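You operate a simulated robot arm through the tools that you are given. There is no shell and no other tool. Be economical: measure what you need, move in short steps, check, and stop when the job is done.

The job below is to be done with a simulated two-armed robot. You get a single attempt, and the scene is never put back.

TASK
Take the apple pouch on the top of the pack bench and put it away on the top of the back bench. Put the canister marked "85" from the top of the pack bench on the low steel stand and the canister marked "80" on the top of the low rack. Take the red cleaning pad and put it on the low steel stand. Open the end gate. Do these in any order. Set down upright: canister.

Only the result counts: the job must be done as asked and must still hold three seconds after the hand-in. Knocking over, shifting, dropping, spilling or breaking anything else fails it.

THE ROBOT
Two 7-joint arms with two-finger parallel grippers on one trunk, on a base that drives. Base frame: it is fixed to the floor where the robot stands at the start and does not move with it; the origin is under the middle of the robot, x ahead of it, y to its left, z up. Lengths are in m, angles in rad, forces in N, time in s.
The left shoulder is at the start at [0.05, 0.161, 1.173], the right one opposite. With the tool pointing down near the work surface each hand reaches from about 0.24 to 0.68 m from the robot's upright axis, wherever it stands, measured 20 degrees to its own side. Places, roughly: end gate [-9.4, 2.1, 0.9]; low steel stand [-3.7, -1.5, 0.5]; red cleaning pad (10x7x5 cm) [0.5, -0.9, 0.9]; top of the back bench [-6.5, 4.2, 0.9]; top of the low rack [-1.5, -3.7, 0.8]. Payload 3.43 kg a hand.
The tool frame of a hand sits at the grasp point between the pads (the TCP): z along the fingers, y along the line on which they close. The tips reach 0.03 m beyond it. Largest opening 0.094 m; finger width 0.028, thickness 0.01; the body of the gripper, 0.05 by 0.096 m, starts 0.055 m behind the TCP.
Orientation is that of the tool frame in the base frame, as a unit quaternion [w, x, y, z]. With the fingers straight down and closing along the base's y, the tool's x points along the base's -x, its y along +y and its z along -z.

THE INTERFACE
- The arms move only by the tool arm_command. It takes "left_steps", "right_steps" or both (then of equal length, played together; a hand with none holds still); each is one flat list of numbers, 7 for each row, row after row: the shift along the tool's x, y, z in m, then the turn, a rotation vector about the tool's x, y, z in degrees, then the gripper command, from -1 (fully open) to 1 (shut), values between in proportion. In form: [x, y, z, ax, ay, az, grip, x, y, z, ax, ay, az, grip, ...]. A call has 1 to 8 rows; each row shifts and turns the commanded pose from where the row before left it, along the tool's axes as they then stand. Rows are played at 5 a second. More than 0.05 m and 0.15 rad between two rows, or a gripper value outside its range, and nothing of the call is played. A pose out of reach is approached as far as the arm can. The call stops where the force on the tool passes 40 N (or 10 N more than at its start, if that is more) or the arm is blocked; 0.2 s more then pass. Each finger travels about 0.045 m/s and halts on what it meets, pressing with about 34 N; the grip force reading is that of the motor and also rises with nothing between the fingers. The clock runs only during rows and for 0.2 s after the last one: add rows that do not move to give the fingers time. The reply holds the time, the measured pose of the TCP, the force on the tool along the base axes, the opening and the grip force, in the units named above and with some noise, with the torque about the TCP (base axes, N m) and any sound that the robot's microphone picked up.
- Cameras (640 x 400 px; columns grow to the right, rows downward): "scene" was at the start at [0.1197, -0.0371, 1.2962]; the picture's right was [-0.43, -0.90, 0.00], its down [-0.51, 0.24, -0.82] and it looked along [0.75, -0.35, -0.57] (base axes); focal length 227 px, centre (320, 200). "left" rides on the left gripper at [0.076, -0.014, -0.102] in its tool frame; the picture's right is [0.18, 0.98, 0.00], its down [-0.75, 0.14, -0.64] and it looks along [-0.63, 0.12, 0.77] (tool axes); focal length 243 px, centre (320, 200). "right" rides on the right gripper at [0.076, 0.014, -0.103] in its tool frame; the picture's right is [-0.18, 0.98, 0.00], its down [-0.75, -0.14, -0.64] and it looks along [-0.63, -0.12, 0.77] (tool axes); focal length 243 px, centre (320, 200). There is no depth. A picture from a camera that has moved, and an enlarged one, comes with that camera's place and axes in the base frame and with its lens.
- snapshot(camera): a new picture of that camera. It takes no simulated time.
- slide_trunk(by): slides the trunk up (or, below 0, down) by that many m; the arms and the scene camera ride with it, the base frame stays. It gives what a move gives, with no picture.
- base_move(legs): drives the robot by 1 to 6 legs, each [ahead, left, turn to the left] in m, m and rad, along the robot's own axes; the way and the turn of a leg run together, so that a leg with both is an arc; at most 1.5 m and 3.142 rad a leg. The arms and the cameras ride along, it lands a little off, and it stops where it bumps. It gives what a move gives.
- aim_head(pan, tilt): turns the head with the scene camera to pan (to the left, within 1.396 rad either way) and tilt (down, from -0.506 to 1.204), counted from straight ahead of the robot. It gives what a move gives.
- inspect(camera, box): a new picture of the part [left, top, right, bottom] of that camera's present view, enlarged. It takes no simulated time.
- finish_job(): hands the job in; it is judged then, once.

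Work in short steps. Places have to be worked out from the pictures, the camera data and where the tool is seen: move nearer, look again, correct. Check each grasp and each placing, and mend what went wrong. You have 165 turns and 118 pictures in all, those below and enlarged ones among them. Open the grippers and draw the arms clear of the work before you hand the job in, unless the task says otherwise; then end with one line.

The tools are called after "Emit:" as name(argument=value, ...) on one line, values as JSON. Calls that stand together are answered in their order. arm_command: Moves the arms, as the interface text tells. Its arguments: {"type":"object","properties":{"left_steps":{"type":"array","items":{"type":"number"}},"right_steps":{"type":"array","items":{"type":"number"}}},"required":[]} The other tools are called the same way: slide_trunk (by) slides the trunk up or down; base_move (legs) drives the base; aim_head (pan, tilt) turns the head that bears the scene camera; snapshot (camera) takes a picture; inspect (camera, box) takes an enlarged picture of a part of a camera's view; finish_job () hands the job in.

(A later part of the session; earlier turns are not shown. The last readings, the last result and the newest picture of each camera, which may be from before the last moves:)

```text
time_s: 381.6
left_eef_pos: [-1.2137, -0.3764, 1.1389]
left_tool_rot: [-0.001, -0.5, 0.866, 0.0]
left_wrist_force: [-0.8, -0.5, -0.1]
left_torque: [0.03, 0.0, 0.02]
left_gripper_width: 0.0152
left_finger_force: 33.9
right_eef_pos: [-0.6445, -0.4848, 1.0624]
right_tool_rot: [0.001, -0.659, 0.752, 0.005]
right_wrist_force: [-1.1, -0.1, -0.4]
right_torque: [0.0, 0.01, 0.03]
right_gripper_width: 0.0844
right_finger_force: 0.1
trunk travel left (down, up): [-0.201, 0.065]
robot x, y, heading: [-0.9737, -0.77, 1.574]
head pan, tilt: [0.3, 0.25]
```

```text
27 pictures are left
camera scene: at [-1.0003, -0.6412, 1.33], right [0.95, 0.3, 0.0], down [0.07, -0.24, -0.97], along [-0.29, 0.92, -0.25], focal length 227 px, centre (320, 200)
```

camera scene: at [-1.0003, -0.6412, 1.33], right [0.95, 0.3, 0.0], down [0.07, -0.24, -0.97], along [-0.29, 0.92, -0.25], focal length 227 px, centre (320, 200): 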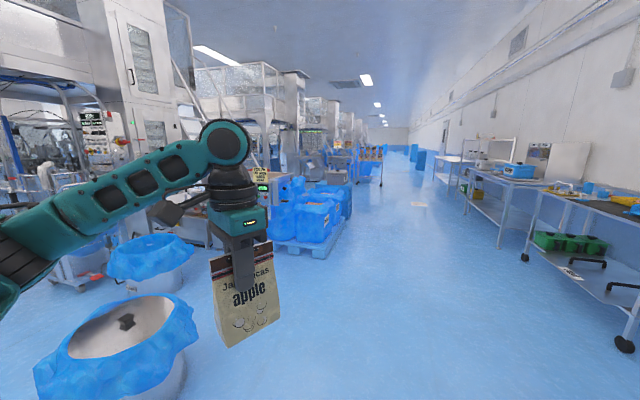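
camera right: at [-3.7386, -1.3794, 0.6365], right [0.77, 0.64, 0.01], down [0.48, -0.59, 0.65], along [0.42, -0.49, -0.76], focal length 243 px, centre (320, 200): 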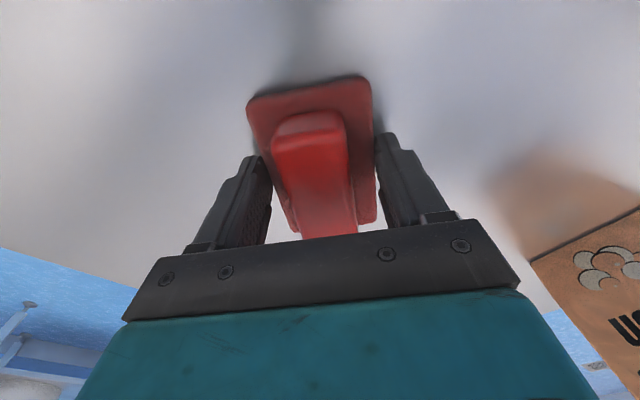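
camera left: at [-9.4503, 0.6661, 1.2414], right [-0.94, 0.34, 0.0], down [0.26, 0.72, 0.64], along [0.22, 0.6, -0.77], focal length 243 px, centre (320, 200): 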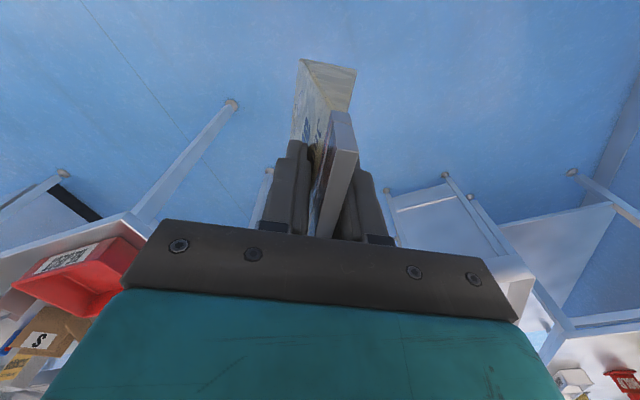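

The stand is intact. The aisle north is clear, with a pallet at x < −1.65, so I'll drive up it to y ≈ 3.4.

Emit:
base_move(legs=[[1.4, -0.15, 0], [1.45, 0, 0], [1.3, 0, 0], [0, 0, 0.9]])

Emit:
aim_head(pan=0.4, tilt=0.25)

Emit:
snapshot(camera="scene")

```text
time_s: 403.6
left_eef_pos: [-1.1033, 3.3832, 1.1391]
left_tool_rot: [0.001, 0.816, -0.577, 0.001]
left_wrist_force: [0.2, 0.3, -0.5]
left_torque: [-0.03, 0.0, 0.0]
left_gripper_width: 0.0143
left_finger_force: 34.0
right_eef_pos: [-0.6509, 3.7457, 1.0629]
right_tool_rot: [0.001, 0.913, -0.407, -0.006]
right_wrist_force: [-0.8, -0.9, 0.3]
right_torque: [0.01, -0.02, -0.02]
right_gripper_width: 0.0847
right_finger_force: 0.0
trunk travel left (down, up): [-0.201, 0.065]
robot x, y, heading: [-0.6466, 3.3115, 2.438]
head pan, tilt: [0.3, 0.25]
```

```text
time_s: 404.2
left_eef_pos: [-1.1039, 3.3845, 1.1383]
left_tool_rot: [0.0, 0.816, -0.578, 0.001]
left_wrist_force: [0.4, 0.2, -0.4]
left_torque: [0.03, 0.03, 0.01]
left_gripper_width: 0.0144
left_finger_force: 34.6
right_eef_pos: [-0.6511, 3.7457, 1.0631]
right_tool_rot: [0.001, 0.913, -0.408, -0.005]
right_wrist_force: [-0.2, 0.4, 0.0]
right_torque: [-0.02, 0.01, -0.01]
right_gripper_width: 0.0847
right_finger_force: 0.1
trunk travel left (down, up): [-0.201, 0.065]
robot x, y, heading: [-0.6475, 3.3166, 2.438]
head pan, tilt: [0.4, 0.25]
```

```text
26 pictures are left
camera scene: at [-0.766, 3.3662, 1.33], right [0.3, 0.95, 0.0], down [0.24, -0.07, -0.97], along [-0.92, 0.29, -0.25], focal length 227 px, centre (320, 200)
```

scene: 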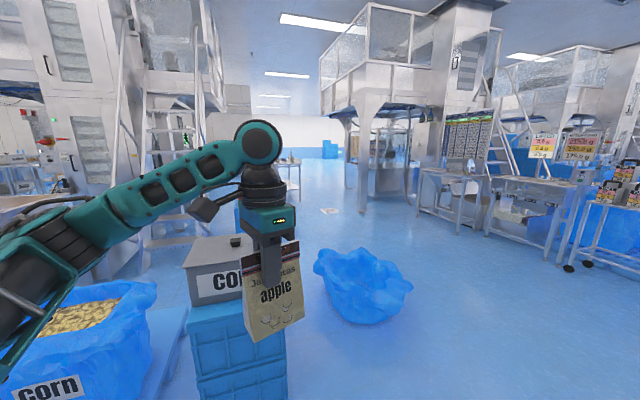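

The aisle west lies between the lines. A blue bag at about (-2.0,4.2) is in the way, with tables at y > 6.2. I'll face west at y ≈ 5.0 and pass the bag on its north side.

Emit:
base_move(legs=[[0, 0, 0.7], [0.15, -1.0, 0], [0.15, -0.7, 0], [1.4, 0, 0]])

Emit:
aim_head(pan=0, tilt=0.3)

Emit:
snapshot(camera="scene")

```text
time_s: 421.3
left_eef_pos: [-2.6876, 4.8243, 1.1389]
left_tool_rot: [0.0, 0.961, -0.278, 0.001]
left_wrist_force: [-0.4, 0.1, -0.8]
left_torque: [-0.02, -0.03, -0.02]
left_gripper_width: 0.014
left_finger_force: 34.2
right_eef_pos: [-2.558, 5.3905, 1.0641]
right_tool_rot: [0.003, 0.996, -0.084, -0.006]
right_wrist_force: [0.4, 0.3, 0.3]
right_torque: [0.0, 0.0, 0.03]
right_gripper_width: 0.0842
right_finger_force: 0.1
trunk travel left (down, up): [-0.201, 0.065]
robot x, y, heading: [-2.2832, 5.0556, 3.105]
head pan, tilt: [0.4, 0.25]
```

```text
time_s: 422.1
left_eef_pos: [-2.6877, 4.8256, 1.1385]
left_tool_rot: [0.0, 0.961, -0.278, 0.001]
left_wrist_force: [0.0, 0.3, 0.2]
left_torque: [0.02, 0.03, -0.03]
left_gripper_width: 0.0138
left_finger_force: 33.9
right_eef_pos: [-2.5585, 5.3897, 1.0621]
right_tool_rot: [0.002, 0.996, -0.084, -0.005]
right_wrist_force: [-0.2, 0.5, -0.4]
right_torque: [0.0, 0.04, -0.01]
right_gripper_width: 0.0844
right_finger_force: 0.1
trunk travel left (down, up): [-0.201, 0.065]
robot x, y, heading: [-2.2828, 5.0543, 3.107]
head pan, tilt: [0.0, 0.3]
```

```text
25 pictures are left
camera scene: at [-2.419, 5.0573, 1.3252], right [0.03, 1.0, 0.0], down [0.3, -0.01, -0.96], along [-0.95, 0.03, -0.3], focal length 227 px, centre (320, 200)
```

scene: 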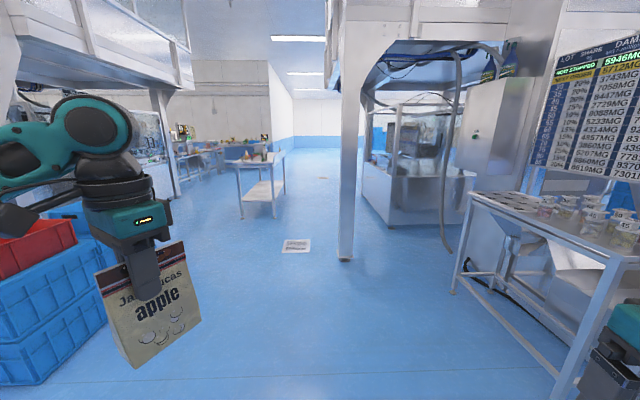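

The back bench is the table ahead, spanning x −5.75 to −7.2 and y 3.9 to 4.4. I can approach its east end directly facing west, so I'll drive to about (-4.9,4.42).

Emit:
base_move(legs=[[1.3, 0.36, 0], [1.29, 0.36, 0.03]])

Emit:
aim_head(pan=0.1, tilt=0.5)

Emit:
snapshot(camera="scene")

```text
time_s: 435.2
left_eef_pos: [-5.3025, 4.1712, 1.1384]
left_tool_rot: [0.0, 0.966, -0.259, 0.001]
left_wrist_force: [0.5, -0.3, 0.1]
left_torque: [0.01, -0.02, 0.03]
left_gripper_width: 0.0135
left_finger_force: 34.4
right_eef_pos: [-5.1916, 4.7407, 1.0625]
right_tool_rot: [0.002, 0.998, -0.067, -0.005]
right_wrist_force: [-0.1, 0.2, 0.4]
right_torque: [0.02, 0.01, 0.0]
right_gripper_width: 0.0845
right_finger_force: 0.1
trunk travel left (down, up): [-0.201, 0.065]
robot x, y, heading: [-4.9032, 4.4114, -3.137]
head pan, tilt: [0.0, 0.3]
```

```text
time_s: 436.0
left_eef_pos: [-5.3009, 4.1712, 1.1383]
left_tool_rot: [0.001, 0.966, -0.26, 0.001]
left_wrist_force: [-0.2, 0.2, -0.1]
left_torque: [0.05, -0.01, -0.03]
left_gripper_width: 0.0133
left_finger_force: 34.3
right_eef_pos: [-5.1924, 4.7417, 1.0636]
right_tool_rot: [0.002, 0.998, -0.068, -0.006]
right_wrist_force: [-0.4, -0.3, 0.5]
right_torque: [-0.01, 0.02, 0.0]
right_gripper_width: 0.0849
right_finger_force: 0.0
trunk travel left (down, up): [-0.201, 0.065]
robot x, y, heading: [-4.9112, 4.4111, -3.14]
head pan, tilt: [0.099, 0.499]
```

```text
24 pictures are left
camera scene: at [-5.037, 4.4042, 1.3069], right [-0.1, 0.99, 0.0], down [0.48, 0.05, -0.88], along [-0.87, -0.09, -0.48], focal length 227 px, centre (320, 200)
```

scene: 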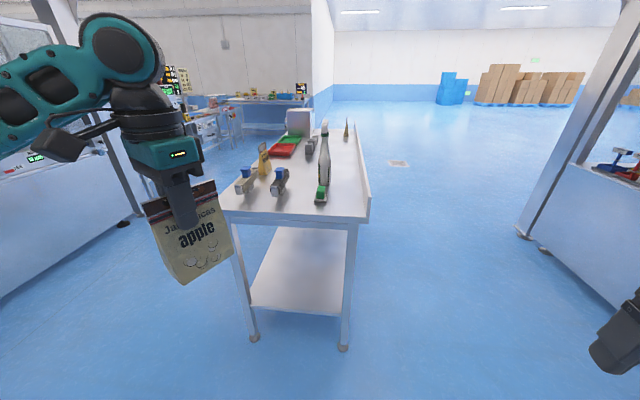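

Several items sit on the near end, so I'll zoom in to find free space.

Emit:
inspect(camera="scene", box=[210, 100, 390, 230])

```text
3.08 times, centred on (300, 165) of scene
camera zoom: at [-5.037, 4.4042, 1.3069], right [-0.1, 0.99, 0.0], down [0.48, 0.05, -0.88], along [-0.87, -0.09, -0.48], focal length 699 px, centre (382, 308)
```

zoom: 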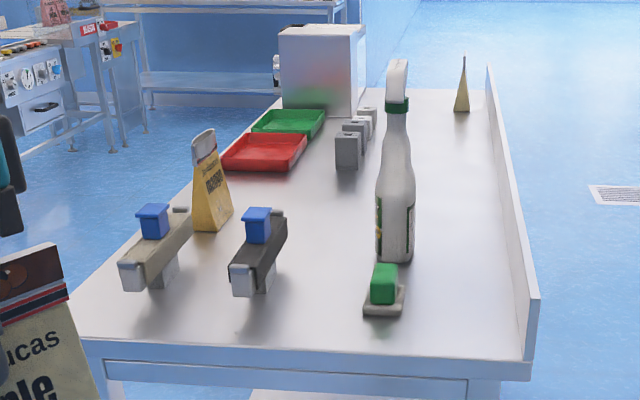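

The free area is along the north side, roughly x −6.1 to −7.0 and y 4.25 to 4.45, behind the bottle. I'll go to the bench's north side and face south.

Emit:
base_move(legs=[[0, -0.52, 0], [0.9, 0, 0], [0.88, 0, 0], [0, 0, 1.57]])

Emit:
aim_head(pan=0.3, tilt=0.65)

Emit:
snapshot(camera="scene")

```text
time_s: 451.4
left_eef_pos: [-6.4516, 4.5146, 1.1375]
left_tool_rot: [-0.001, 0.869, 0.495, 0.002]
left_wrist_force: [0.5, 0.3, -1.6]
left_torque: [-0.05, 0.03, 0.02]
left_gripper_width: 0.0131
left_finger_force: 33.7
right_eef_pos: [-7.0195, 4.6297, 1.0627]
right_tool_rot: [0.005, 0.756, 0.655, -0.003]
right_wrist_force: [-0.2, 0.0, 0.4]
right_torque: [0.0, -0.01, 0.0]
right_gripper_width: 0.0844
right_finger_force: 0.1
trunk travel left (down, up): [-0.201, 0.065]
robot x, y, heading: [-6.6874, 4.9066, -1.58]
head pan, tilt: [0.099, 0.499]
```

```text
time_s: 452.1
left_eef_pos: [-6.4507, 4.515, 1.139]
left_tool_rot: [-0.001, 0.869, 0.494, 0.0]
left_wrist_force: [1.4, 1.5, -0.1]
left_torque: [0.0, 0.03, 0.03]
left_gripper_width: 0.0128
left_finger_force: 34.2
right_eef_pos: [-7.0204, 4.6304, 1.063]
right_tool_rot: [0.005, 0.756, 0.655, -0.002]
right_wrist_force: [0.0, -0.4, -0.2]
right_torque: [-0.02, 0.01, 0.02]
right_gripper_width: 0.0849
right_finger_force: 0.1
trunk travel left (down, up): [-0.201, 0.065]
robot x, y, heading: [-6.6911, 4.9106, -1.582]
head pan, tilt: [0.3, 0.649]
```

```text
22 pictures are left
camera scene: at [-6.6646, 4.7899, 1.2935], right [-0.96, -0.29, 0.0], down [-0.17, 0.58, -0.8], along [0.23, -0.76, -0.6], focal length 227 px, centre (320, 200)
```

scene: 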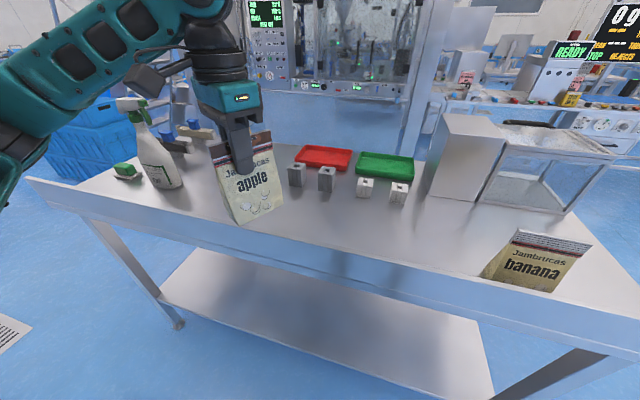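

The blocks lie along y ≈ 4.22 and the lip at y ≈ 4.48. I'll set the pouch at about (-6.37,4.36), moving over there high.

Emit:
arm_command(left_steps=[-0.0244, 0.036, 0, 0, 0, 0, 1, -0.0244, 0.036, 0, 0, 0, 0, 1, -0.0244, 0.036, 0, 0, 0, 0, 1, -0.0244, 0.036, 0, 0, 0, 0, 1, 0, 0, 0.04, 0, 0, 0, 1, 0, 0, 0.04, 0, 0, 0, 1, 0, 0, 0, 0, 0, 0, 1])

Emit:
inspect(camera="scene", box=[120, 60, 440, 280])

```text
time_s: 453.7
left_eef_pos: [-6.3774, 4.358, 1.0593]
left_tool_rot: [0.0, 0.869, 0.495, 0.0]
left_wrist_force: [-0.4, -0.1, -1.0]
left_torque: [-0.01, 0.02, 0.0]
left_gripper_width: 0.0127
left_finger_force: 34.1
right_eef_pos: [-7.0197, 4.6303, 1.0633]
right_tool_rot: [0.006, 0.756, 0.654, -0.002]
right_wrist_force: [-0.6, 1.4, -0.8]
right_torque: [0.0, -0.02, -0.03]
right_gripper_width: 0.0845
right_finger_force: 0.0
trunk travel left (down, up): [-0.201, 0.065]
robot x, y, heading: [-6.6862, 4.9109, -1.578]
head pan, tilt: [0.3, 0.649]
```

```text
1.82 times, centred on (280, 170) of scene
camera zoom: at [-6.6645, 4.79, 1.2935], right [-0.96, -0.29, 0.0], down [-0.17, 0.58, -0.8], along [0.23, -0.76, -0.6], focal length 413 px, centre (393, 254)
```

zoom: 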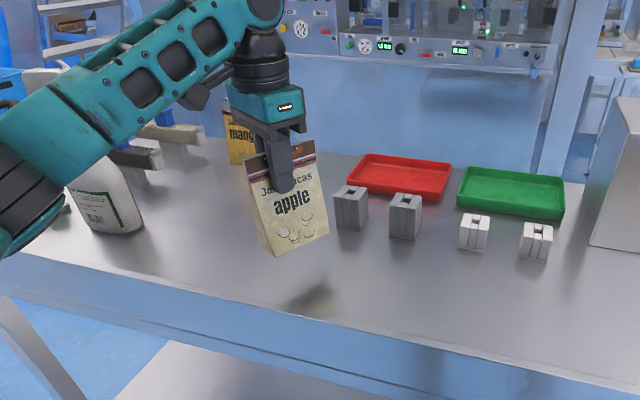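

It's clear all around. I'll lower, with small steps near contact.

Emit:
arm_command(left_steps=[0, 0, 0.03, 0, 0, 0, 1, 0, 0, 0.025, 0, 0, 0, 1, 0, 0, 0.005, 0, 0, 0, 1, 0, 0, 0.005, 0, 0, 0, 1, 0, 0, 0, 0, 0, 0, 1])

Emit:
arm_command(left_steps=[0, 0, 0.005, 0, 0, 0, 1, 0, 0, 0.004, 0, 0, 0, 1, 0, 0, 0, 0, 0, 0, 1])

Emit:
inspect(camera="scene", box=[120, 60, 440, 280])

```text
time_s: 454.9
left_eef_pos: [-6.3782, 4.3583, 0.995]
left_tool_rot: [0.0, 0.87, 0.494, 0.0]
left_wrist_force: [-1.2, 0.5, 9.8]
left_torque: [0.16, -0.09, 0.03]
left_gripper_width: 0.0127
left_finger_force: 33.8
right_eef_pos: [-7.0207, 4.6304, 1.0631]
right_tool_rot: [0.007, 0.756, 0.655, -0.004]
right_wrist_force: [-0.8, -0.5, 0.3]
right_torque: [-0.02, -0.03, -0.02]
right_gripper_width: 0.0847
right_finger_force: 0.0
trunk travel left (down, up): [-0.201, 0.065]
robot x, y, heading: [-6.6876, 4.9138, -1.577]
head pan, tilt: [0.3, 0.649]
```

```text
time_s: 455.7
left_eef_pos: [-6.377, 4.3578, 0.9925]
left_tool_rot: [0.006, 0.869, 0.495, -0.003]
left_wrist_force: [-1.2, -1.2, 36.7]
left_torque: [-0.09, 0.07, 0.02]
left_gripper_width: 0.0142
left_finger_force: 34.5
right_eef_pos: [-7.0211, 4.6324, 1.0624]
right_tool_rot: [0.007, 0.755, 0.655, -0.003]
right_wrist_force: [-0.6, 1.1, 0.1]
right_torque: [-0.02, -0.01, 0.01]
right_gripper_width: 0.0842
right_finger_force: 0.0
trunk travel left (down, up): [-0.201, 0.065]
robot x, y, heading: [-6.6887, 4.912, -1.575]
head pan, tilt: [0.3, 0.649]
```

```text
1.82 times, centred on (280, 170) of scene
camera zoom: at [-6.6665, 4.7932, 1.2941], right [-0.96, -0.29, 0.0], down [-0.17, 0.58, -0.8], along [0.23, -0.76, -0.6], focal length 413 px, centre (393, 254)
```

zoom: 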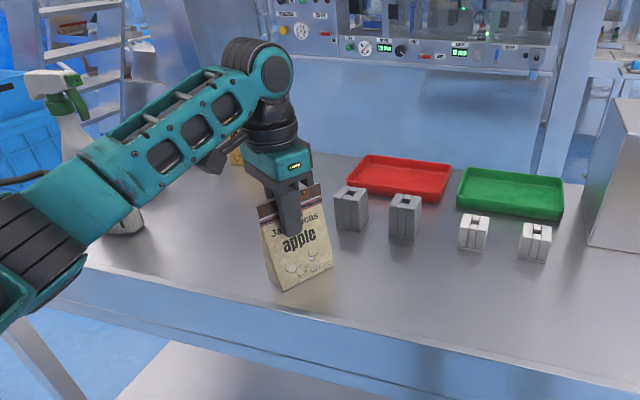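

It is seated. I'll ease up slightly, open, then rise straight up.

Emit:
arm_command(left_steps=[0, 0, -0.003, 0, 0, 0, 1, 0, 0, 0, 0, 0, 0, 0.6, 0, 0, 0, 0, 0, 0, 0.2, 0, 0, 0, 0, 0, 0, -0.2, 0, 0, 0, 0, 0, 0, -0.4, 0, 0, 0, 0, 0, 0, -0.4, 0, 0, -0.03, 0, 0, 0, -0.4, 0, 0, -0.04, 0, 0, 0, -0.4])

Emit:
arm_command(left_steps=[0, 0, -0.045, 0, 0, 0, -0.4, 0, 0, -0.045, 0, 0, 0, -0.4, 0.02, -0.035, -0.02, 0, 0, 0, -0.4, 0.025, -0.035, 0, 0, 0, 0, -0.4, 0.025, -0.035, 0, 0, 0, 0, -0.4, 0.025, -0.035, 0, 0, 0, 0, -0.4])

Emit:
snapshot(camera="scene")

```text
time_s: 457.5
left_eef_pos: [-6.3764, 4.3577, 1.0576]
left_tool_rot: [0.0, 0.869, 0.495, 0.001]
left_wrist_force: [-0.9, 0.0, -0.6]
left_torque: [0.02, 0.03, 0.02]
left_gripper_width: 0.0655
left_finger_force: 0.1
right_eef_pos: [-7.0198, 4.6298, 1.0631]
right_tool_rot: [0.005, 0.756, 0.655, -0.003]
right_wrist_force: [0.3, 0.1, 0.5]
right_torque: [0.0, -0.03, 0.02]
right_gripper_width: 0.0846
right_finger_force: 0.0
trunk travel left (down, up): [-0.201, 0.065]
robot x, y, heading: [-6.6869, 4.9125, -1.574]
head pan, tilt: [0.3, 0.649]
```

```text
time_s: 458.9
left_eef_pos: [-6.4505, 4.512, 1.1674]
left_tool_rot: [-0.001, 0.869, 0.495, 0.001]
left_wrist_force: [0.3, -0.8, -0.3]
left_torque: [-0.02, -0.02, 0.0]
left_gripper_width: 0.0657
left_finger_force: 0.0
right_eef_pos: [-7.0204, 4.6309, 1.0632]
right_tool_rot: [0.005, 0.756, 0.654, -0.002]
right_wrist_force: [-0.1, 0.0, 0.7]
right_torque: [0.02, -0.04, 0.02]
right_gripper_width: 0.0847
right_finger_force: 0.0
trunk travel left (down, up): [-0.201, 0.065]
robot x, y, heading: [-6.6906, 4.9131, -1.581]
head pan, tilt: [0.3, 0.649]
```

```text
19 pictures are left
camera scene: at [-6.6646, 4.7903, 1.2935], right [-0.96, -0.29, 0.0], down [-0.17, 0.58, -0.8], along [0.23, -0.76, -0.6], focal length 227 px, centre (320, 200)
```

scene: 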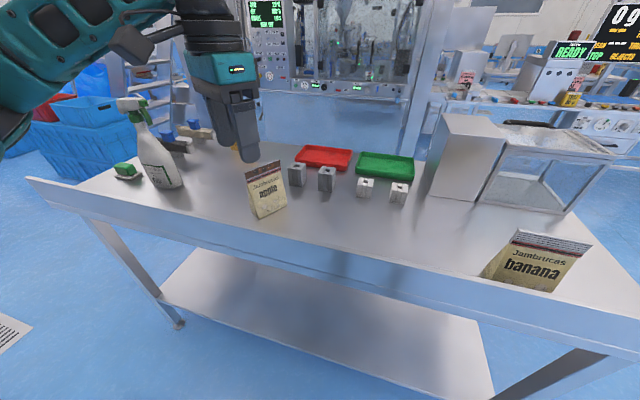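

The pouch stands on the back bench. Now the gate: I'll drive west along y ≈ 4.9 to x ≈ −9.4, facing south, and look.

Emit:
base_move(legs=[[0, -1.4, 0], [0, -1.32, 0]])

Emit:
aim_head(pan=0, tilt=0.35)

Emit:
snapshot(camera="scene")

```text
time_s: 472.0
left_eef_pos: [-9.146, 4.5473, 1.1668]
left_tool_rot: [-0.001, 0.871, 0.492, 0.001]
left_wrist_force: [-0.4, -0.4, -0.9]
left_torque: [-0.01, 0.0, -0.02]
left_gripper_width: 0.0661
left_finger_force: 0.0
right_eef_pos: [-9.7165, 4.669, 1.0629]
right_tool_rot: [0.006, 0.758, 0.652, -0.003]
right_wrist_force: [-0.2, 0.0, -0.3]
right_torque: [0.01, 0.0, -0.02]
right_gripper_width: 0.0848
right_finger_force: 0.0
trunk travel left (down, up): [-0.201, 0.065]
robot x, y, heading: [-9.3844, 4.9512, -1.581]
head pan, tilt: [0.3, 0.649]
```

```text
time_s: 472.8
left_eef_pos: [-9.1469, 4.5468, 1.1675]
left_tool_rot: [-0.001, 0.87, 0.492, 0.001]
left_wrist_force: [-0.2, 0.0, 0.2]
left_torque: [-0.02, -0.01, 0.02]
left_gripper_width: 0.0656
left_finger_force: 0.0
right_eef_pos: [-9.7166, 4.6689, 1.0637]
right_tool_rot: [0.005, 0.758, 0.652, -0.002]
right_wrist_force: [-0.6, -0.5, -0.6]
right_torque: [-0.02, -0.01, 0.01]
right_gripper_width: 0.0846
right_finger_force: 0.1
trunk travel left (down, up): [-0.201, 0.065]
robot x, y, heading: [-9.3882, 4.9509, -1.586]
head pan, tilt: [0.0, 0.351]
```

```text
18 pictures are left
camera scene: at [-9.3856, 4.8168, 1.3205], right [-1.0, 0.01, 0.0], down [0.0, 0.34, -0.94], along [-0.01, -0.94, -0.34], focal length 227 px, centre (320, 200)
```

scene: 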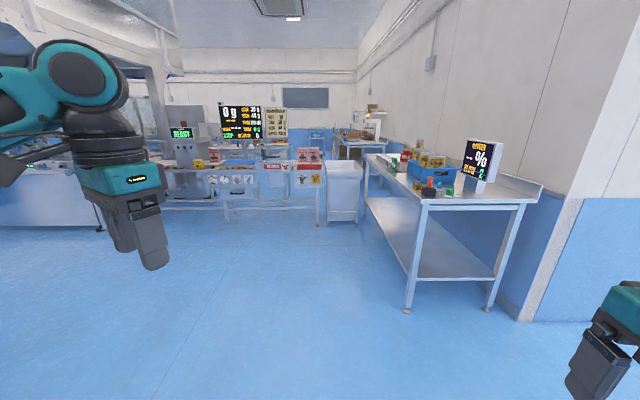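

The way is open. I'll drive toward the conveyor end to about (-9.3,3.1).

Emit:
base_move(legs=[[0.95, 0.05, 0.015], [0.9, 0.04, 0]])

Emit:
aim_head(pan=-0.1, tilt=0.5)

Emit:
inspect(camera="scene", box=[160, 100, 440, 275])

```text
time_s: 482.1
left_eef_pos: [-9.0585, 2.7009, 1.1678]
left_tool_rot: [-0.001, 0.865, 0.501, 0.001]
left_wrist_force: [0.8, 0.2, 0.3]
left_torque: [0.02, 0.02, 0.04]
left_gripper_width: 0.0658
left_finger_force: 0.0
right_eef_pos: [-9.6305, 2.812, 1.0631]
right_tool_rot: [0.006, 0.751, 0.66, -0.002]
right_wrist_force: [0.0, 0.1, 0.6]
right_torque: [-0.02, 0.0, -0.03]
right_gripper_width: 0.0845
right_finger_force: 0.0
trunk travel left (down, up): [-0.201, 0.065]
robot x, y, heading: [-9.3027, 3.0969, -1.56]
head pan, tilt: [0.0, 0.351]
```

```text
time_s: 482.8
left_eef_pos: [-9.0576, 2.7017, 1.1672]
left_tool_rot: [-0.001, 0.865, 0.501, 0.001]
left_wrist_force: [-0.1, -0.6, 0.2]
left_torque: [-0.01, 0.02, 0.0]
left_gripper_width: 0.066
left_finger_force: 0.1
right_eef_pos: [-9.6311, 2.8119, 1.0622]
right_tool_rot: [0.006, 0.751, 0.66, -0.003]
right_wrist_force: [0.7, 0.5, 0.1]
right_torque: [0.0, 0.0, 0.03]
right_gripper_width: 0.0846
right_finger_force: 0.1
trunk travel left (down, up): [-0.201, 0.065]
robot x, y, heading: [-9.3011, 3.1023, -1.566]
head pan, tilt: [-0.099, 0.499]
```

```text
2.29 times, centred on (300, 188) of scene
camera zoom: at [-9.3117, 2.9693, 1.3069], right [-1.0, 0.09, 0.0], down [0.04, 0.48, -0.88], along [-0.08, -0.87, -0.48], focal length 519 px, centre (366, 229)
```

zoom: 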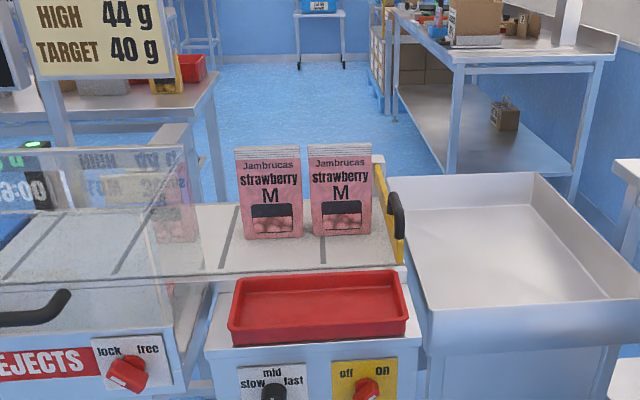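

The gate shows as a yellow bar with a black handle on the bin side. I'll zoom in closer.

Emit:
inspect(camera="scene", box=[300, 150, 380, 225])

```text
5.33 times, centred on (340, 188) of scene
camera zoom: at [-9.3117, 2.9693, 1.3069], right [-1.0, 0.09, 0.0], down [0.04, 0.48, -0.88], along [-0.08, -0.87, -0.48], focal length 1211 px, centre (213, 267)
```

zoom: 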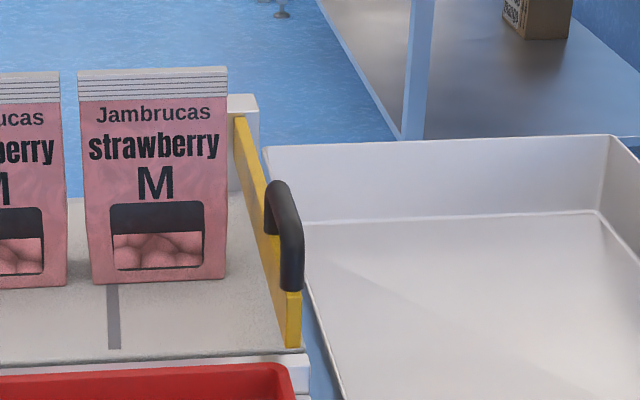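

I read the gate as a yellow plate at x ≈ −9.436, hinged on the post near (-9.44,1.87). An arch handle spans y ≈ 2.15–2.235 and z ≈ 0.88–0.925. I'll move up to about (-9.32,2.82) turned a bit left, so the right arm reaches outward.

Emit:
base_move(legs=[[0.27, -0.02, 0], [0, 0, 0.466]])

Emit:
snapshot(camera="right")

```text
time_s: 486.1
left_eef_pos: [-8.9219, 2.5824, 1.1674]
left_tool_rot: [0.0, 0.726, 0.688, 0.001]
left_wrist_force: [-0.1, -0.6, 0.5]
left_torque: [-0.01, 0.0, 0.02]
left_gripper_width: 0.0658
left_finger_force: 0.0
right_eef_pos: [-9.4833, 2.4238, 1.062]
right_tool_rot: [0.004, 0.577, 0.816, -0.002]
right_wrist_force: [-0.9, 0.0, -0.3]
right_torque: [-0.03, -0.01, 0.0]
right_gripper_width: 0.0844
right_finger_force: 0.1
trunk travel left (down, up): [-0.201, 0.065]
robot x, y, heading: [-9.3209, 2.8291, -1.092]
head pan, tilt: [-0.099, 0.499]
```

```text
15 pictures are left
camera right: at [-9.4962, 2.5012, 1.1637], right [0.99, 0.15, 0.01], down [0.11, -0.75, 0.65], along [0.1, -0.64, -0.76], focal length 243 px, centre (320, 200)
```

right: 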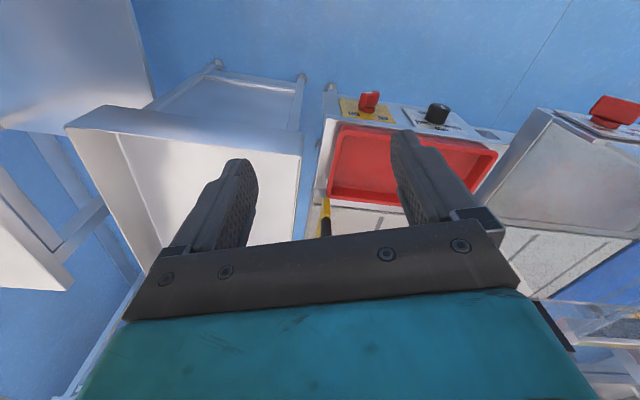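

The gate's near end is at (-9.448,2.245). I'll yaw to −90°, narrow the opening, and move above the handle at (-9.443,2.195).

Emit:
arm_command(right_steps=[0, 0, 0, 0, 0, 6.5, -0.25, 0, 0, 0, 0, 0, 6.5, -0.25, 0, 0, 0, 0, 0, 6.5, -0.25, -0.0458, 0.008, 0, 0, 0, 0, -0.25, -0.0458, 0.008, 0, 0, 0, 0, -0.25, -0.0458, 0.008, 0, 0, 0, 0, -0.25, -0.0458, 0.008, 0, 0, 0, 0, -0.25, -0.0458, 0.008, 0, 0, 0, 0, -0.25])

Emit:
snapshot(camera="right")

```text
time_s: 487.9
left_eef_pos: [-8.9227, 2.5839, 1.167]
left_tool_rot: [0.0, 0.726, 0.688, 0.001]
left_wrist_force: [-0.2, -0.1, -0.6]
left_torque: [0.01, 0.02, -0.02]
left_gripper_width: 0.0658
left_finger_force: 0.0
right_eef_pos: [-9.4427, 2.1931, 1.0667]
right_tool_rot: [0.005, 0.708, 0.707, -0.001]
right_wrist_force: [0.1, -0.7, 0.9]
right_torque: [0.02, -0.02, -0.02]
right_gripper_width: 0.0588
right_finger_force: 0.0
trunk travel left (down, up): [-0.201, 0.065]
robot x, y, heading: [-9.3243, 2.8299, -1.095]
head pan, tilt: [-0.099, 0.499]
```

```text
14 pictures are left
camera right: at [-9.4296, 2.2705, 1.1669], right [0.98, -0.18, 0.01], down [-0.14, -0.75, 0.65], along [-0.11, -0.64, -0.76], focal length 243 px, centre (320, 200)
```

right: 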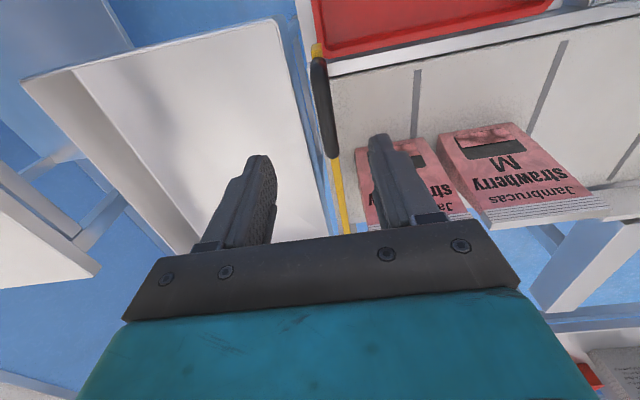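

It is aligned over the handle (y 2.13–2.23, x −9.44), and the packs are clear by 9 cm in y. I'll descend to about 0.92 and check.

Emit:
arm_command(right_steps=[0.004, 0.002, 0.045, 0, 0, 0, -0.25, 0, 0, 0.045, 0, 0, 0, -0.25, 0, 0, 0.04, 0, 0, 0, -0.25, 0, 0, 0.012, 0, 0, 0, -0.25, 0, 0, 0, 0, 0, 0, -0.25])

Emit:
snapshot(camera="right")

```text
time_s: 489.1
left_eef_pos: [-8.9243, 2.5839, 1.1686]
left_tool_rot: [0.0, 0.726, 0.688, 0.001]
left_wrist_force: [-0.6, 0.0, 0.5]
left_torque: [0.03, -0.04, 0.0]
left_gripper_width: 0.0657
left_finger_force: 0.1
right_eef_pos: [-9.4402, 2.1973, 0.9251]
right_tool_rot: [0.006, 0.708, 0.706, -0.001]
right_wrist_force: [-0.3, 1.1, 0.0]
right_torque: [-0.02, 0.02, 0.01]
right_gripper_width: 0.0589
right_finger_force: 0.0
trunk travel left (down, up): [-0.201, 0.065]
robot x, y, heading: [-9.3212, 2.8308, -1.097]
head pan, tilt: [-0.099, 0.499]
```

```text
13 pictures are left
camera right: at [-9.4267, 2.2747, 1.0254], right [0.98, -0.19, 0.01], down [-0.15, -0.75, 0.65], along [-0.11, -0.64, -0.76], focal length 243 px, centre (320, 200)
```

right: 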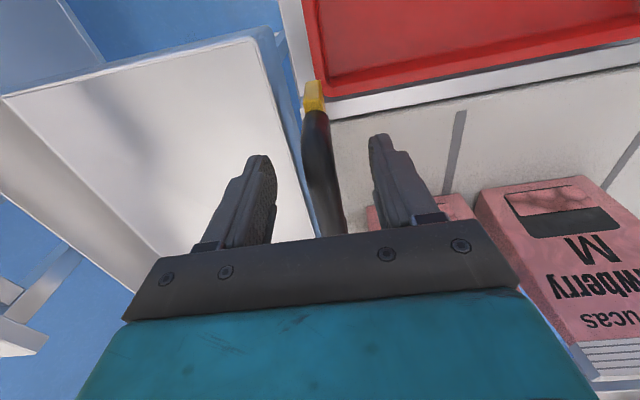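

The handle is between the fingers, so I'll close on it.

Emit:
arm_command(right_steps=[0, 0, 0, 0, 0, 0, 0.3, 0, 0, 0, 0, 0, 0, 0.8, 0, 0, 0, 0, 0, 0, 1, 0, 0, 0, 0, 0, 0, 1, 0, 0, 0, 0, 0, 0, 1])

Emit:
arm_command(right_steps=[0, -0.01, 0, 0, 0, 0, 1, 0, -0.01, 0, 0, 0, 0, 1, 0, 0, 0, 0, 0, 0, 1])

```text
time_s: 490.2
left_eef_pos: [-8.9229, 2.584, 1.1678]
left_tool_rot: [0.0, 0.726, 0.688, 0.0]
left_wrist_force: [0.0, 0.2, -0.4]
left_torque: [-0.01, -0.02, -0.01]
left_gripper_width: 0.0658
left_finger_force: 0.0
right_eef_pos: [-9.4399, 2.1984, 0.9242]
right_tool_rot: [0.006, 0.707, 0.707, 0.0]
right_wrist_force: [1.8, -0.8, -1.1]
right_torque: [-0.06, 0.33, 0.42]
right_gripper_width: 0.0176
right_finger_force: 45.0
trunk travel left (down, up): [-0.201, 0.065]
robot x, y, heading: [-9.3186, 2.8233, -1.093]
head pan, tilt: [-0.099, 0.499]
```

```text
time_s: 490.8
left_eef_pos: [-8.9214, 2.5837, 1.1686]
left_tool_rot: [0.0, 0.724, 0.69, 0.001]
left_wrist_force: [-0.2, 0.1, 0.1]
left_torque: [0.04, -0.04, -0.03]
left_gripper_width: 0.0659
left_finger_force: 0.0
right_eef_pos: [-9.4401, 2.1979, 0.925]
right_tool_rot: [0.017, 0.701, 0.713, 0.008]
right_wrist_force: [7.6, -3.9, -3.4]
right_torque: [0.27, -0.01, 0.01]
right_gripper_width: 0.018
right_finger_force: 45.2
trunk travel left (down, up): [-0.201, 0.065]
robot x, y, heading: [-9.3174, 2.8283, -1.093]
head pan, tilt: [-0.099, 0.499]
stopped in row 2 (right hand): the force on the tool passed its limit (the readings are from after the stop); the commanded pose is now the measured one
```

It won't go sideways toward the bin. I'll try lifting gently in case it is a lift-type barrier arm.

Emit:
arm_command(right_steps=[0, 0, -0.008, 0, 0, 0, 1, 0, 0, -0.008, 0, 0, 0, 1, 0, 0, 0, 0, 0, 0, 1])

```text
time_s: 491.6
left_eef_pos: [-8.9204, 2.5821, 1.1666]
left_tool_rot: [-0.003, 0.724, 0.69, 0.002]
left_wrist_force: [-0.1, -0.2, 0.4]
left_torque: [0.03, -0.01, -0.02]
left_gripper_width: 0.0658
left_finger_force: 0.1
right_eef_pos: [-9.44, 2.1958, 0.94]
right_tool_rot: [0.016, 0.701, 0.713, 0.008]
right_wrist_force: [19.9, -20.8, -8.3]
right_torque: [0.75, 0.25, -0.07]
right_gripper_width: 0.0178
right_finger_force: 44.9
trunk travel left (down, up): [-0.201, 0.065]
robot x, y, heading: [-9.3226, 2.8281, -1.092]
head pan, tilt: [-0.099, 0.499]
```

It rose 15 mm with little vertical force, so it is probably a lift arm pivoting at the south post. I'll look to confirm.

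Emit:
inspect(camera="scene", box=[180, 120, 460, 295])

```text
2.29 times, centred on (320, 208) of scene
camera zoom: at [-9.267, 2.7044, 1.3063], right [-0.93, -0.37, 0.0], down [-0.18, 0.45, -0.88], along [0.32, -0.81, -0.48], focal length 519 px, centre (320, 183)
```

zoom: 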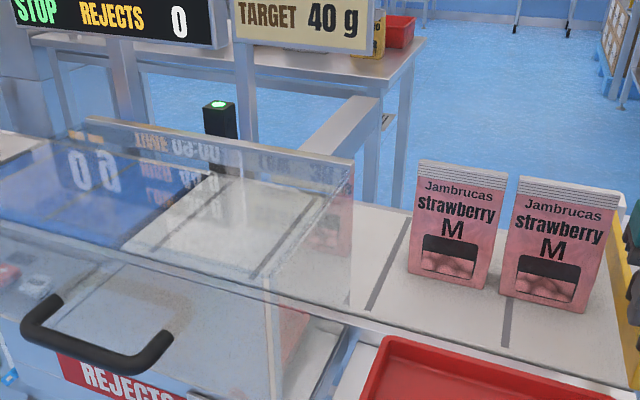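

Emit:
aim_head(pan=-0.75, tilt=0.55)

Emit:
inspect(camera="scene", box=[220, 90, 420, 260])

```text
time_s: 492.6
left_eef_pos: [-8.9196, 2.5828, 1.1663]
left_tool_rot: [-0.001, 0.725, 0.689, 0.001]
left_wrist_force: [-0.2, -0.1, 0.1]
left_torque: [0.0, -0.01, -0.03]
left_gripper_width: 0.0656
left_finger_force: 0.1
right_eef_pos: [-9.4383, 2.1963, 0.9398]
right_tool_rot: [0.017, 0.702, 0.712, 0.007]
right_wrist_force: [23.1, -20.5, -6.7]
right_torque: [0.25, 0.15, 0.01]
right_gripper_width: 0.0181
right_finger_force: 44.7
trunk travel left (down, up): [-0.201, 0.065]
robot x, y, heading: [-9.3219, 2.8264, -1.093]
head pan, tilt: [-0.75, 0.55]
```

```text
2.35 times, centred on (320, 175) of scene
camera zoom: at [-9.3245, 2.7029, 1.3019], right [-0.96, 0.27, 0.0], down [0.14, 0.51, -0.85], along [-0.23, -0.82, -0.52], focal length 534 px, centre (320, 259)
```

zoom: 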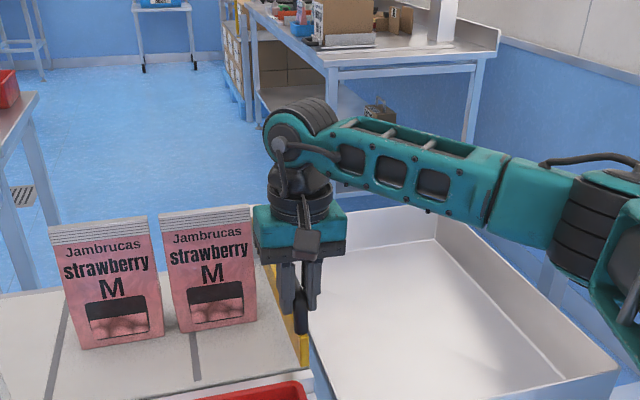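

The low vertical force fits a bar pivoting up about the south post. I'll continue along that arc in a few degrees, tilting the tool forward so the reach stays good, and watch the forces.

Emit:
arm_command(right_steps=[-0.0096, 0.003, -0.0225, 0, -6, 0, 1, -0.0106, 0, -0.021, 0, -6, 0, 1, -0.014, 0, -0.0189, 0, -6, 0, 1, 0, 0, 0, 0, 0, 0, 1])

Emit:
inspect(camera="scene", box=[220, 90, 420, 260])

```text
time_s: 493.6
left_eef_pos: [-8.9199, 2.5852, 1.1672]
left_tool_rot: [0.0, 0.724, 0.689, 0.0]
left_wrist_force: [0.2, 0.0, 0.4]
left_torque: [-0.06, -0.02, -0.04]
left_gripper_width: 0.0658
left_finger_force: 0.1
right_eef_pos: [-9.4391, 2.1735, 1.0083]
right_tool_rot: [0.125, 0.694, 0.701, -0.101]
right_wrist_force: [13.9, 15.4, 1.7]
right_torque: [1.59, -0.17, -0.88]
right_gripper_width: 0.0178
right_finger_force: 45.2
trunk travel left (down, up): [-0.201, 0.065]
robot x, y, heading: [-9.3231, 2.8301, -1.095]
head pan, tilt: [-0.75, 0.55]
```

```text
2.35 times, centred on (320, 175) of scene
camera zoom: at [-9.3252, 2.7078, 1.3026], right [-0.96, 0.27, 0.0], down [0.14, 0.5, -0.85], along [-0.23, -0.82, -0.52], focal length 534 px, centre (320, 259)
```

zoom: 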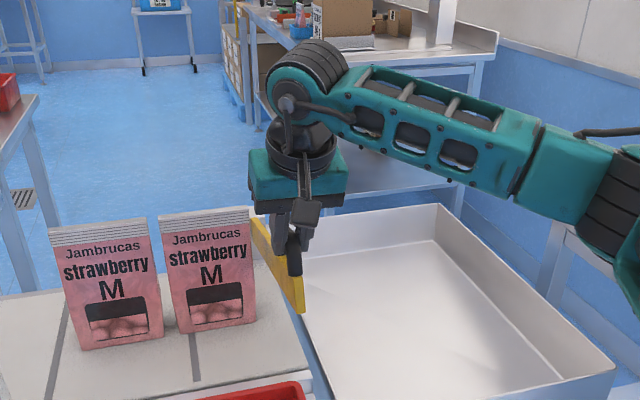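

The gate is clearly lifting at its north end. I'll continue along the fitted arc (pivot y 1.874, z 0.855, r 0.337).

Emit:
arm_command(right_steps=[-0.0155, 0.001, -0.0159, 0, -6.5, 0, 1, -0.0199, 0, -0.0124, 0, -6.5, 0, 1, -0.0219, 0, -0.0087, 0, -6.5, 0, 1, -0.0231, 0, -0.0046, 0, -6.5, 0, 1, 0, 0, 0, 0, 0, 0, 1])

```text
time_s: 494.8
left_eef_pos: [-8.9203, 2.5897, 1.1687]
left_tool_rot: [0.001, 0.725, 0.689, -0.001]
left_wrist_force: [0.1, -0.2, -0.2]
left_torque: [0.01, -0.03, 0.02]
left_gripper_width: 0.0657
left_finger_force: 0.0
right_eef_pos: [-9.4407, 2.1235, 1.0877]
right_tool_rot: [0.284, 0.652, 0.654, -0.259]
right_wrist_force: [6.6, 27.1, 18.8]
right_torque: [1.34, 0.23, -0.72]
right_gripper_width: 0.0179
right_finger_force: 45.6
trunk travel left (down, up): [-0.201, 0.065]
robot x, y, heading: [-9.3201, 2.8298, -1.091]
head pan, tilt: [-0.75, 0.55]
```

The measured points fit a circle centred at (1.863,0.868) with r 0.341, so I'll continue on that with a small outward relief.

Emit:
arm_command(right_steps=[-0.0235, 0.001, -0.0056, 0, -6, 0, 1, -0.0237, 0, 0.0031, 0, -6, 0, 1, -0.0228, 0, 0.007, 0, -6, 0, 1, -0.0211, 0, 0.0109, 0, -6, 0, 1, 0, 0, 0, 0, 0, 0, 1])

Emit:
snapshot(camera="scene")

```text
time_s: 496.0
left_eef_pos: [-8.9217, 2.5848, 1.1674]
left_tool_rot: [0.0, 0.725, 0.689, 0.001]
left_wrist_force: [-0.2, 0.5, 0.1]
left_torque: [-0.02, -0.01, 0.02]
left_gripper_width: 0.0657
left_finger_force: 0.0
right_eef_pos: [-9.442, 2.0526, 1.1484]
right_tool_rot: [0.41, 0.586, 0.582, -0.387]
right_wrist_force: [0.1, -0.2, -0.3]
right_torque: [-0.01, 0.0, -0.05]
right_gripper_width: 0.0001
right_finger_force: 32.8
trunk travel left (down, up): [-0.201, 0.065]
robot x, y, heading: [-9.3197, 2.8254, -1.094]
head pan, tilt: [-0.75, 0.55]
```

```text
9 pictures are left
camera scene: at [-9.3269, 2.7062, 1.3023], right [-0.96, 0.27, 0.0], down [0.14, 0.5, -0.85], along [-0.23, -0.82, -0.52], focal length 227 px, centre (320, 200)
```

scene: 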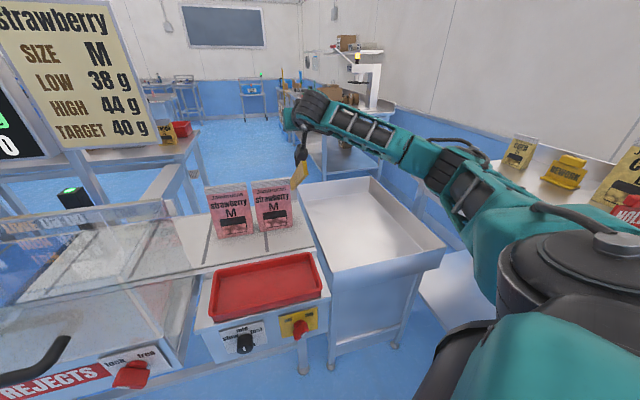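

The fingers slipped off the handle, but the bar seems to be staying up. I'll zoom in.

Emit:
inspect(camera="scene", box=[240, 110, 360, 210])

```text
4.00 times, centred on (300, 160) of scene
camera zoom: at [-9.3269, 2.7062, 1.3023], right [-0.96, 0.27, 0.0], down [0.14, 0.5, -0.85], along [-0.23, -0.82, -0.52], focal length 908 px, centre (400, 360)
```

zoom: 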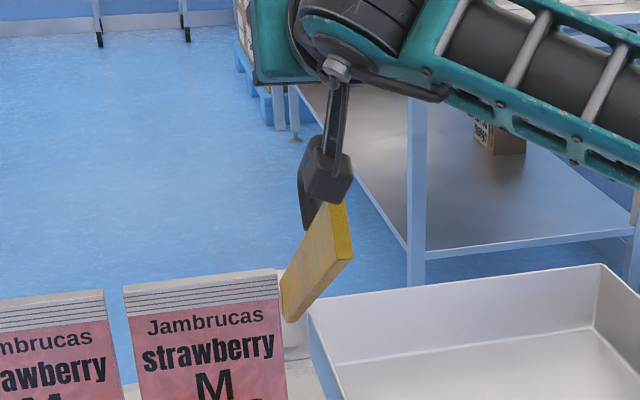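

The bar holds at about 35° on its own. I'll push it further from beneath with closed fingers: first back out along the tool, then drop below the bar's tip.

Emit:
arm_command(right_steps=[0, 0, -0.045, 0, 0, 0, 1, 0, 0, -0.045, 0, 0, 0, 1, 0, 0, -0.045, 0, 0, 0, 1, 0, 0, -0.045, 0, 0, 0, 1, 0.0471, 0, 0.01, 0, 0, 0, 1, 0.0471, 0, 0.01, 0, 0, 0, 1, 0.0471, 0, 0.01, 0, 0, 0, 1, 0.0471, 0, 0.01, 0, 0, 0, 1])

Emit:
inspect(camera="scene", box=[230, 90, 390, 230])

```text
time_s: 497.8
left_eef_pos: [-8.922, 2.5844, 1.1675]
left_tool_rot: [0.0, 0.724, 0.69, 0.0]
left_wrist_force: [0.3, -0.3, 0.0]
left_torque: [0.03, -0.01, 0.02]
left_gripper_width: 0.0656
left_finger_force: 0.1
right_eef_pos: [-9.4353, 2.2407, 1.0829]
right_tool_rot: [0.414, 0.581, 0.587, -0.382]
right_wrist_force: [0.4, 0.6, -0.2]
right_torque: [0.02, 0.0, -0.01]
right_gripper_width: 0.0001
right_finger_force: 33.0
right hand out of reach, approached as far as the arm can: row 7, 8
trunk travel left (down, up): [-0.201, 0.065]
robot x, y, heading: [-9.3249, 2.8269, -1.094]
head pan, tilt: [-0.75, 0.55]
```

```text
2.86 times, centred on (310, 160) of scene
camera zoom: at [-9.3272, 2.7059, 1.3023], right [-0.96, 0.27, 0.0], down [0.14, 0.5, -0.85], along [-0.23, -0.82, -0.52], focal length 649 px, centre (349, 314)
```

zoom: 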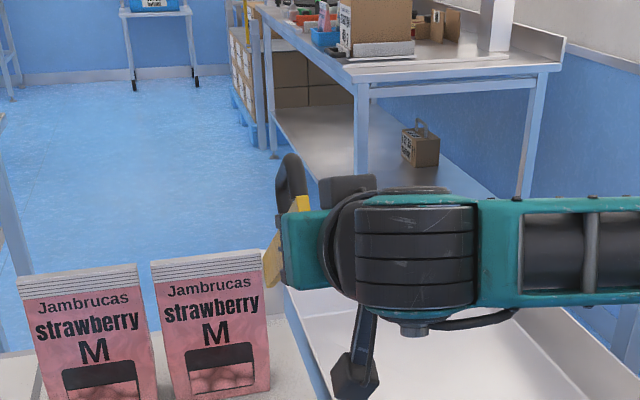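

The wrist is at its low limit, so I'll lower the trunk to get below the bar's tip and then slide under it.

Emit:
slide_trunk(by=-0.078)

Emit:
arm_command(right_steps=[-0.0125, 0, 0.033, 0, 0, 0, 1, -0.0125, 0, 0.033, 0, 0, 0, 1, 0, 0, 0, 0, 0, 0, 1])

Emit:
inspect(camera="scene", box=[230, 90, 390, 230])

```text
time_s: 499.0
left_eef_pos: [-8.9215, 2.5848, 1.0885]
left_tool_rot: [-0.001, 0.725, 0.689, 0.0]
left_wrist_force: [0.5, -0.3, -0.3]
left_torque: [-0.02, 0.04, 0.02]
left_gripper_width: 0.0658
left_finger_force: 0.0
right_eef_pos: [-9.4351, 2.2412, 1.0047]
right_tool_rot: [0.414, 0.581, 0.587, -0.383]
right_wrist_force: [0.4, -0.2, 0.3]
right_torque: [-0.03, 0.02, -0.02]
right_gripper_width: 0.0003
right_finger_force: 32.5
trunk travel left (down, up): [-0.123, 0.143]
robot x, y, heading: [-9.3224, 2.8276, -1.099]
head pan, tilt: [-0.75, 0.55]
```

```text
time_s: 499.8
left_eef_pos: [-8.922, 2.5846, 1.0889]
left_tool_rot: [-0.001, 0.725, 0.689, 0.0]
left_wrist_force: [-0.1, 0.3, -0.4]
left_torque: [0.02, -0.01, 0.02]
left_gripper_width: 0.0656
left_finger_force: 0.0
right_eef_pos: [-9.4328, 2.1695, 1.002]
right_tool_rot: [0.414, 0.581, 0.587, -0.383]
right_wrist_force: [-0.3, -0.6, 0.4]
right_torque: [-0.01, 0.01, 0.0]
right_gripper_width: 0.0
right_finger_force: 32.4
trunk travel left (down, up): [-0.123, 0.143]
robot x, y, heading: [-9.3198, 2.8273, -1.098]
head pan, tilt: [-0.75, 0.55]
```

```text
2.86 times, centred on (310, 160) of scene
camera zoom: at [-9.3269, 2.706, 1.2243], right [-0.96, 0.27, 0.0], down [0.14, 0.5, -0.85], along [-0.23, -0.82, -0.52], focal length 649 px, centre (349, 314)
```

zoom: 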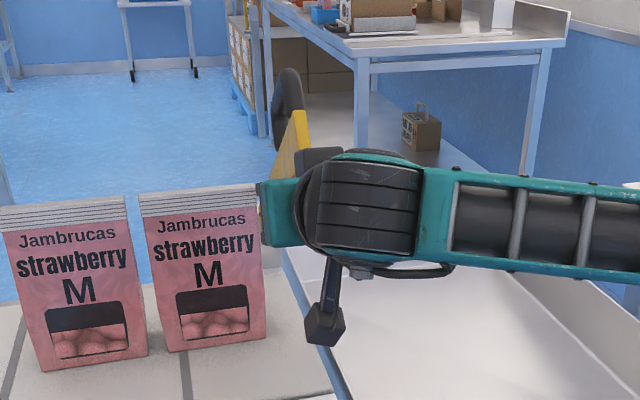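

The fingers are under the bar near its tip. I'll push up along the arc.

Emit:
arm_command(right_steps=[-0.0279, 0, 0.0025, 0, 0, 0, 1, -0.0279, 0, 0.0025, 0, 0, 0, 1, -0.0279, 0, 0.0025, 0, 0, 0, 1, -0.0279, 0, 0.0025, 0, 0, 0, 1, 0, 0, 0, 0, 0, 0, 1])

Emit:
arm_command(right_steps=[-0.0273, 0, 0.0215, 0, 0, 0, 1, -0.0273, 0, 0.0215, 0, 0, 0, 1, -0.0273, 0, 0.0215, 0, 0, 0, 1, -0.0273, 0, 0.0215, 0, 0, 0, 1, 0, 0, 0, 0, 0, 0, 1])

Emit:
inspect(camera="scene", box=[230, 60, 390, 200])

```text
time_s: 501.0
left_eef_pos: [-8.9209, 2.5851, 1.0901]
left_tool_rot: [0.0, 0.724, 0.69, 0.0]
left_wrist_force: [0.4, 0.1, 0.1]
left_torque: [0.01, -0.02, -0.03]
left_gripper_width: 0.0657
left_finger_force: 0.0
right_eef_pos: [-9.4344, 2.1228, 1.1038]
right_tool_rot: [0.414, 0.581, 0.587, -0.383]
right_wrist_force: [-0.5, -0.5, 0.2]
right_torque: [0.01, 0.0, -0.02]
right_gripper_width: 0.0
right_finger_force: 32.9
trunk travel left (down, up): [-0.123, 0.143]
robot x, y, heading: [-9.3221, 2.8262, -1.093]
head pan, tilt: [-0.75, 0.55]
```

```text
time_s: 502.2
left_eef_pos: [-8.9213, 2.5848, 1.0902]
left_tool_rot: [-0.001, 0.724, 0.689, 0.001]
left_wrist_force: [0.3, 0.0, -1.3]
left_torque: [0.0, 0.03, 0.0]
left_gripper_width: 0.0656
left_finger_force: 0.0
right_eef_pos: [-9.4342, 2.0015, 1.1725]
right_tool_rot: [0.414, 0.581, 0.587, -0.383]
right_wrist_force: [-0.4, -0.2, -0.1]
right_torque: [-0.02, -0.01, -0.02]
right_gripper_width: 0.0001
right_finger_force: 33.2
trunk travel left (down, up): [-0.123, 0.143]
robot x, y, heading: [-9.32, 2.8238, -1.095]
head pan, tilt: [-0.75, 0.55]
```

```text
2.86 times, centred on (310, 130) of scene
camera zoom: at [-9.327, 2.7059, 1.2243], right [-0.96, 0.27, 0.0], down [0.14, 0.5, -0.85], along [-0.23, -0.82, -0.52], focal length 649 px, centre (349, 400)
```

zoom: 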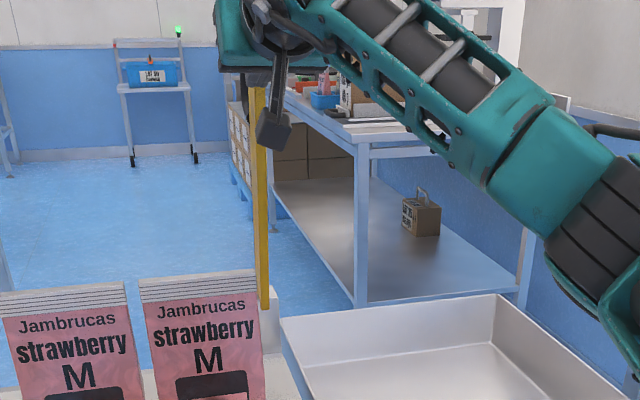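

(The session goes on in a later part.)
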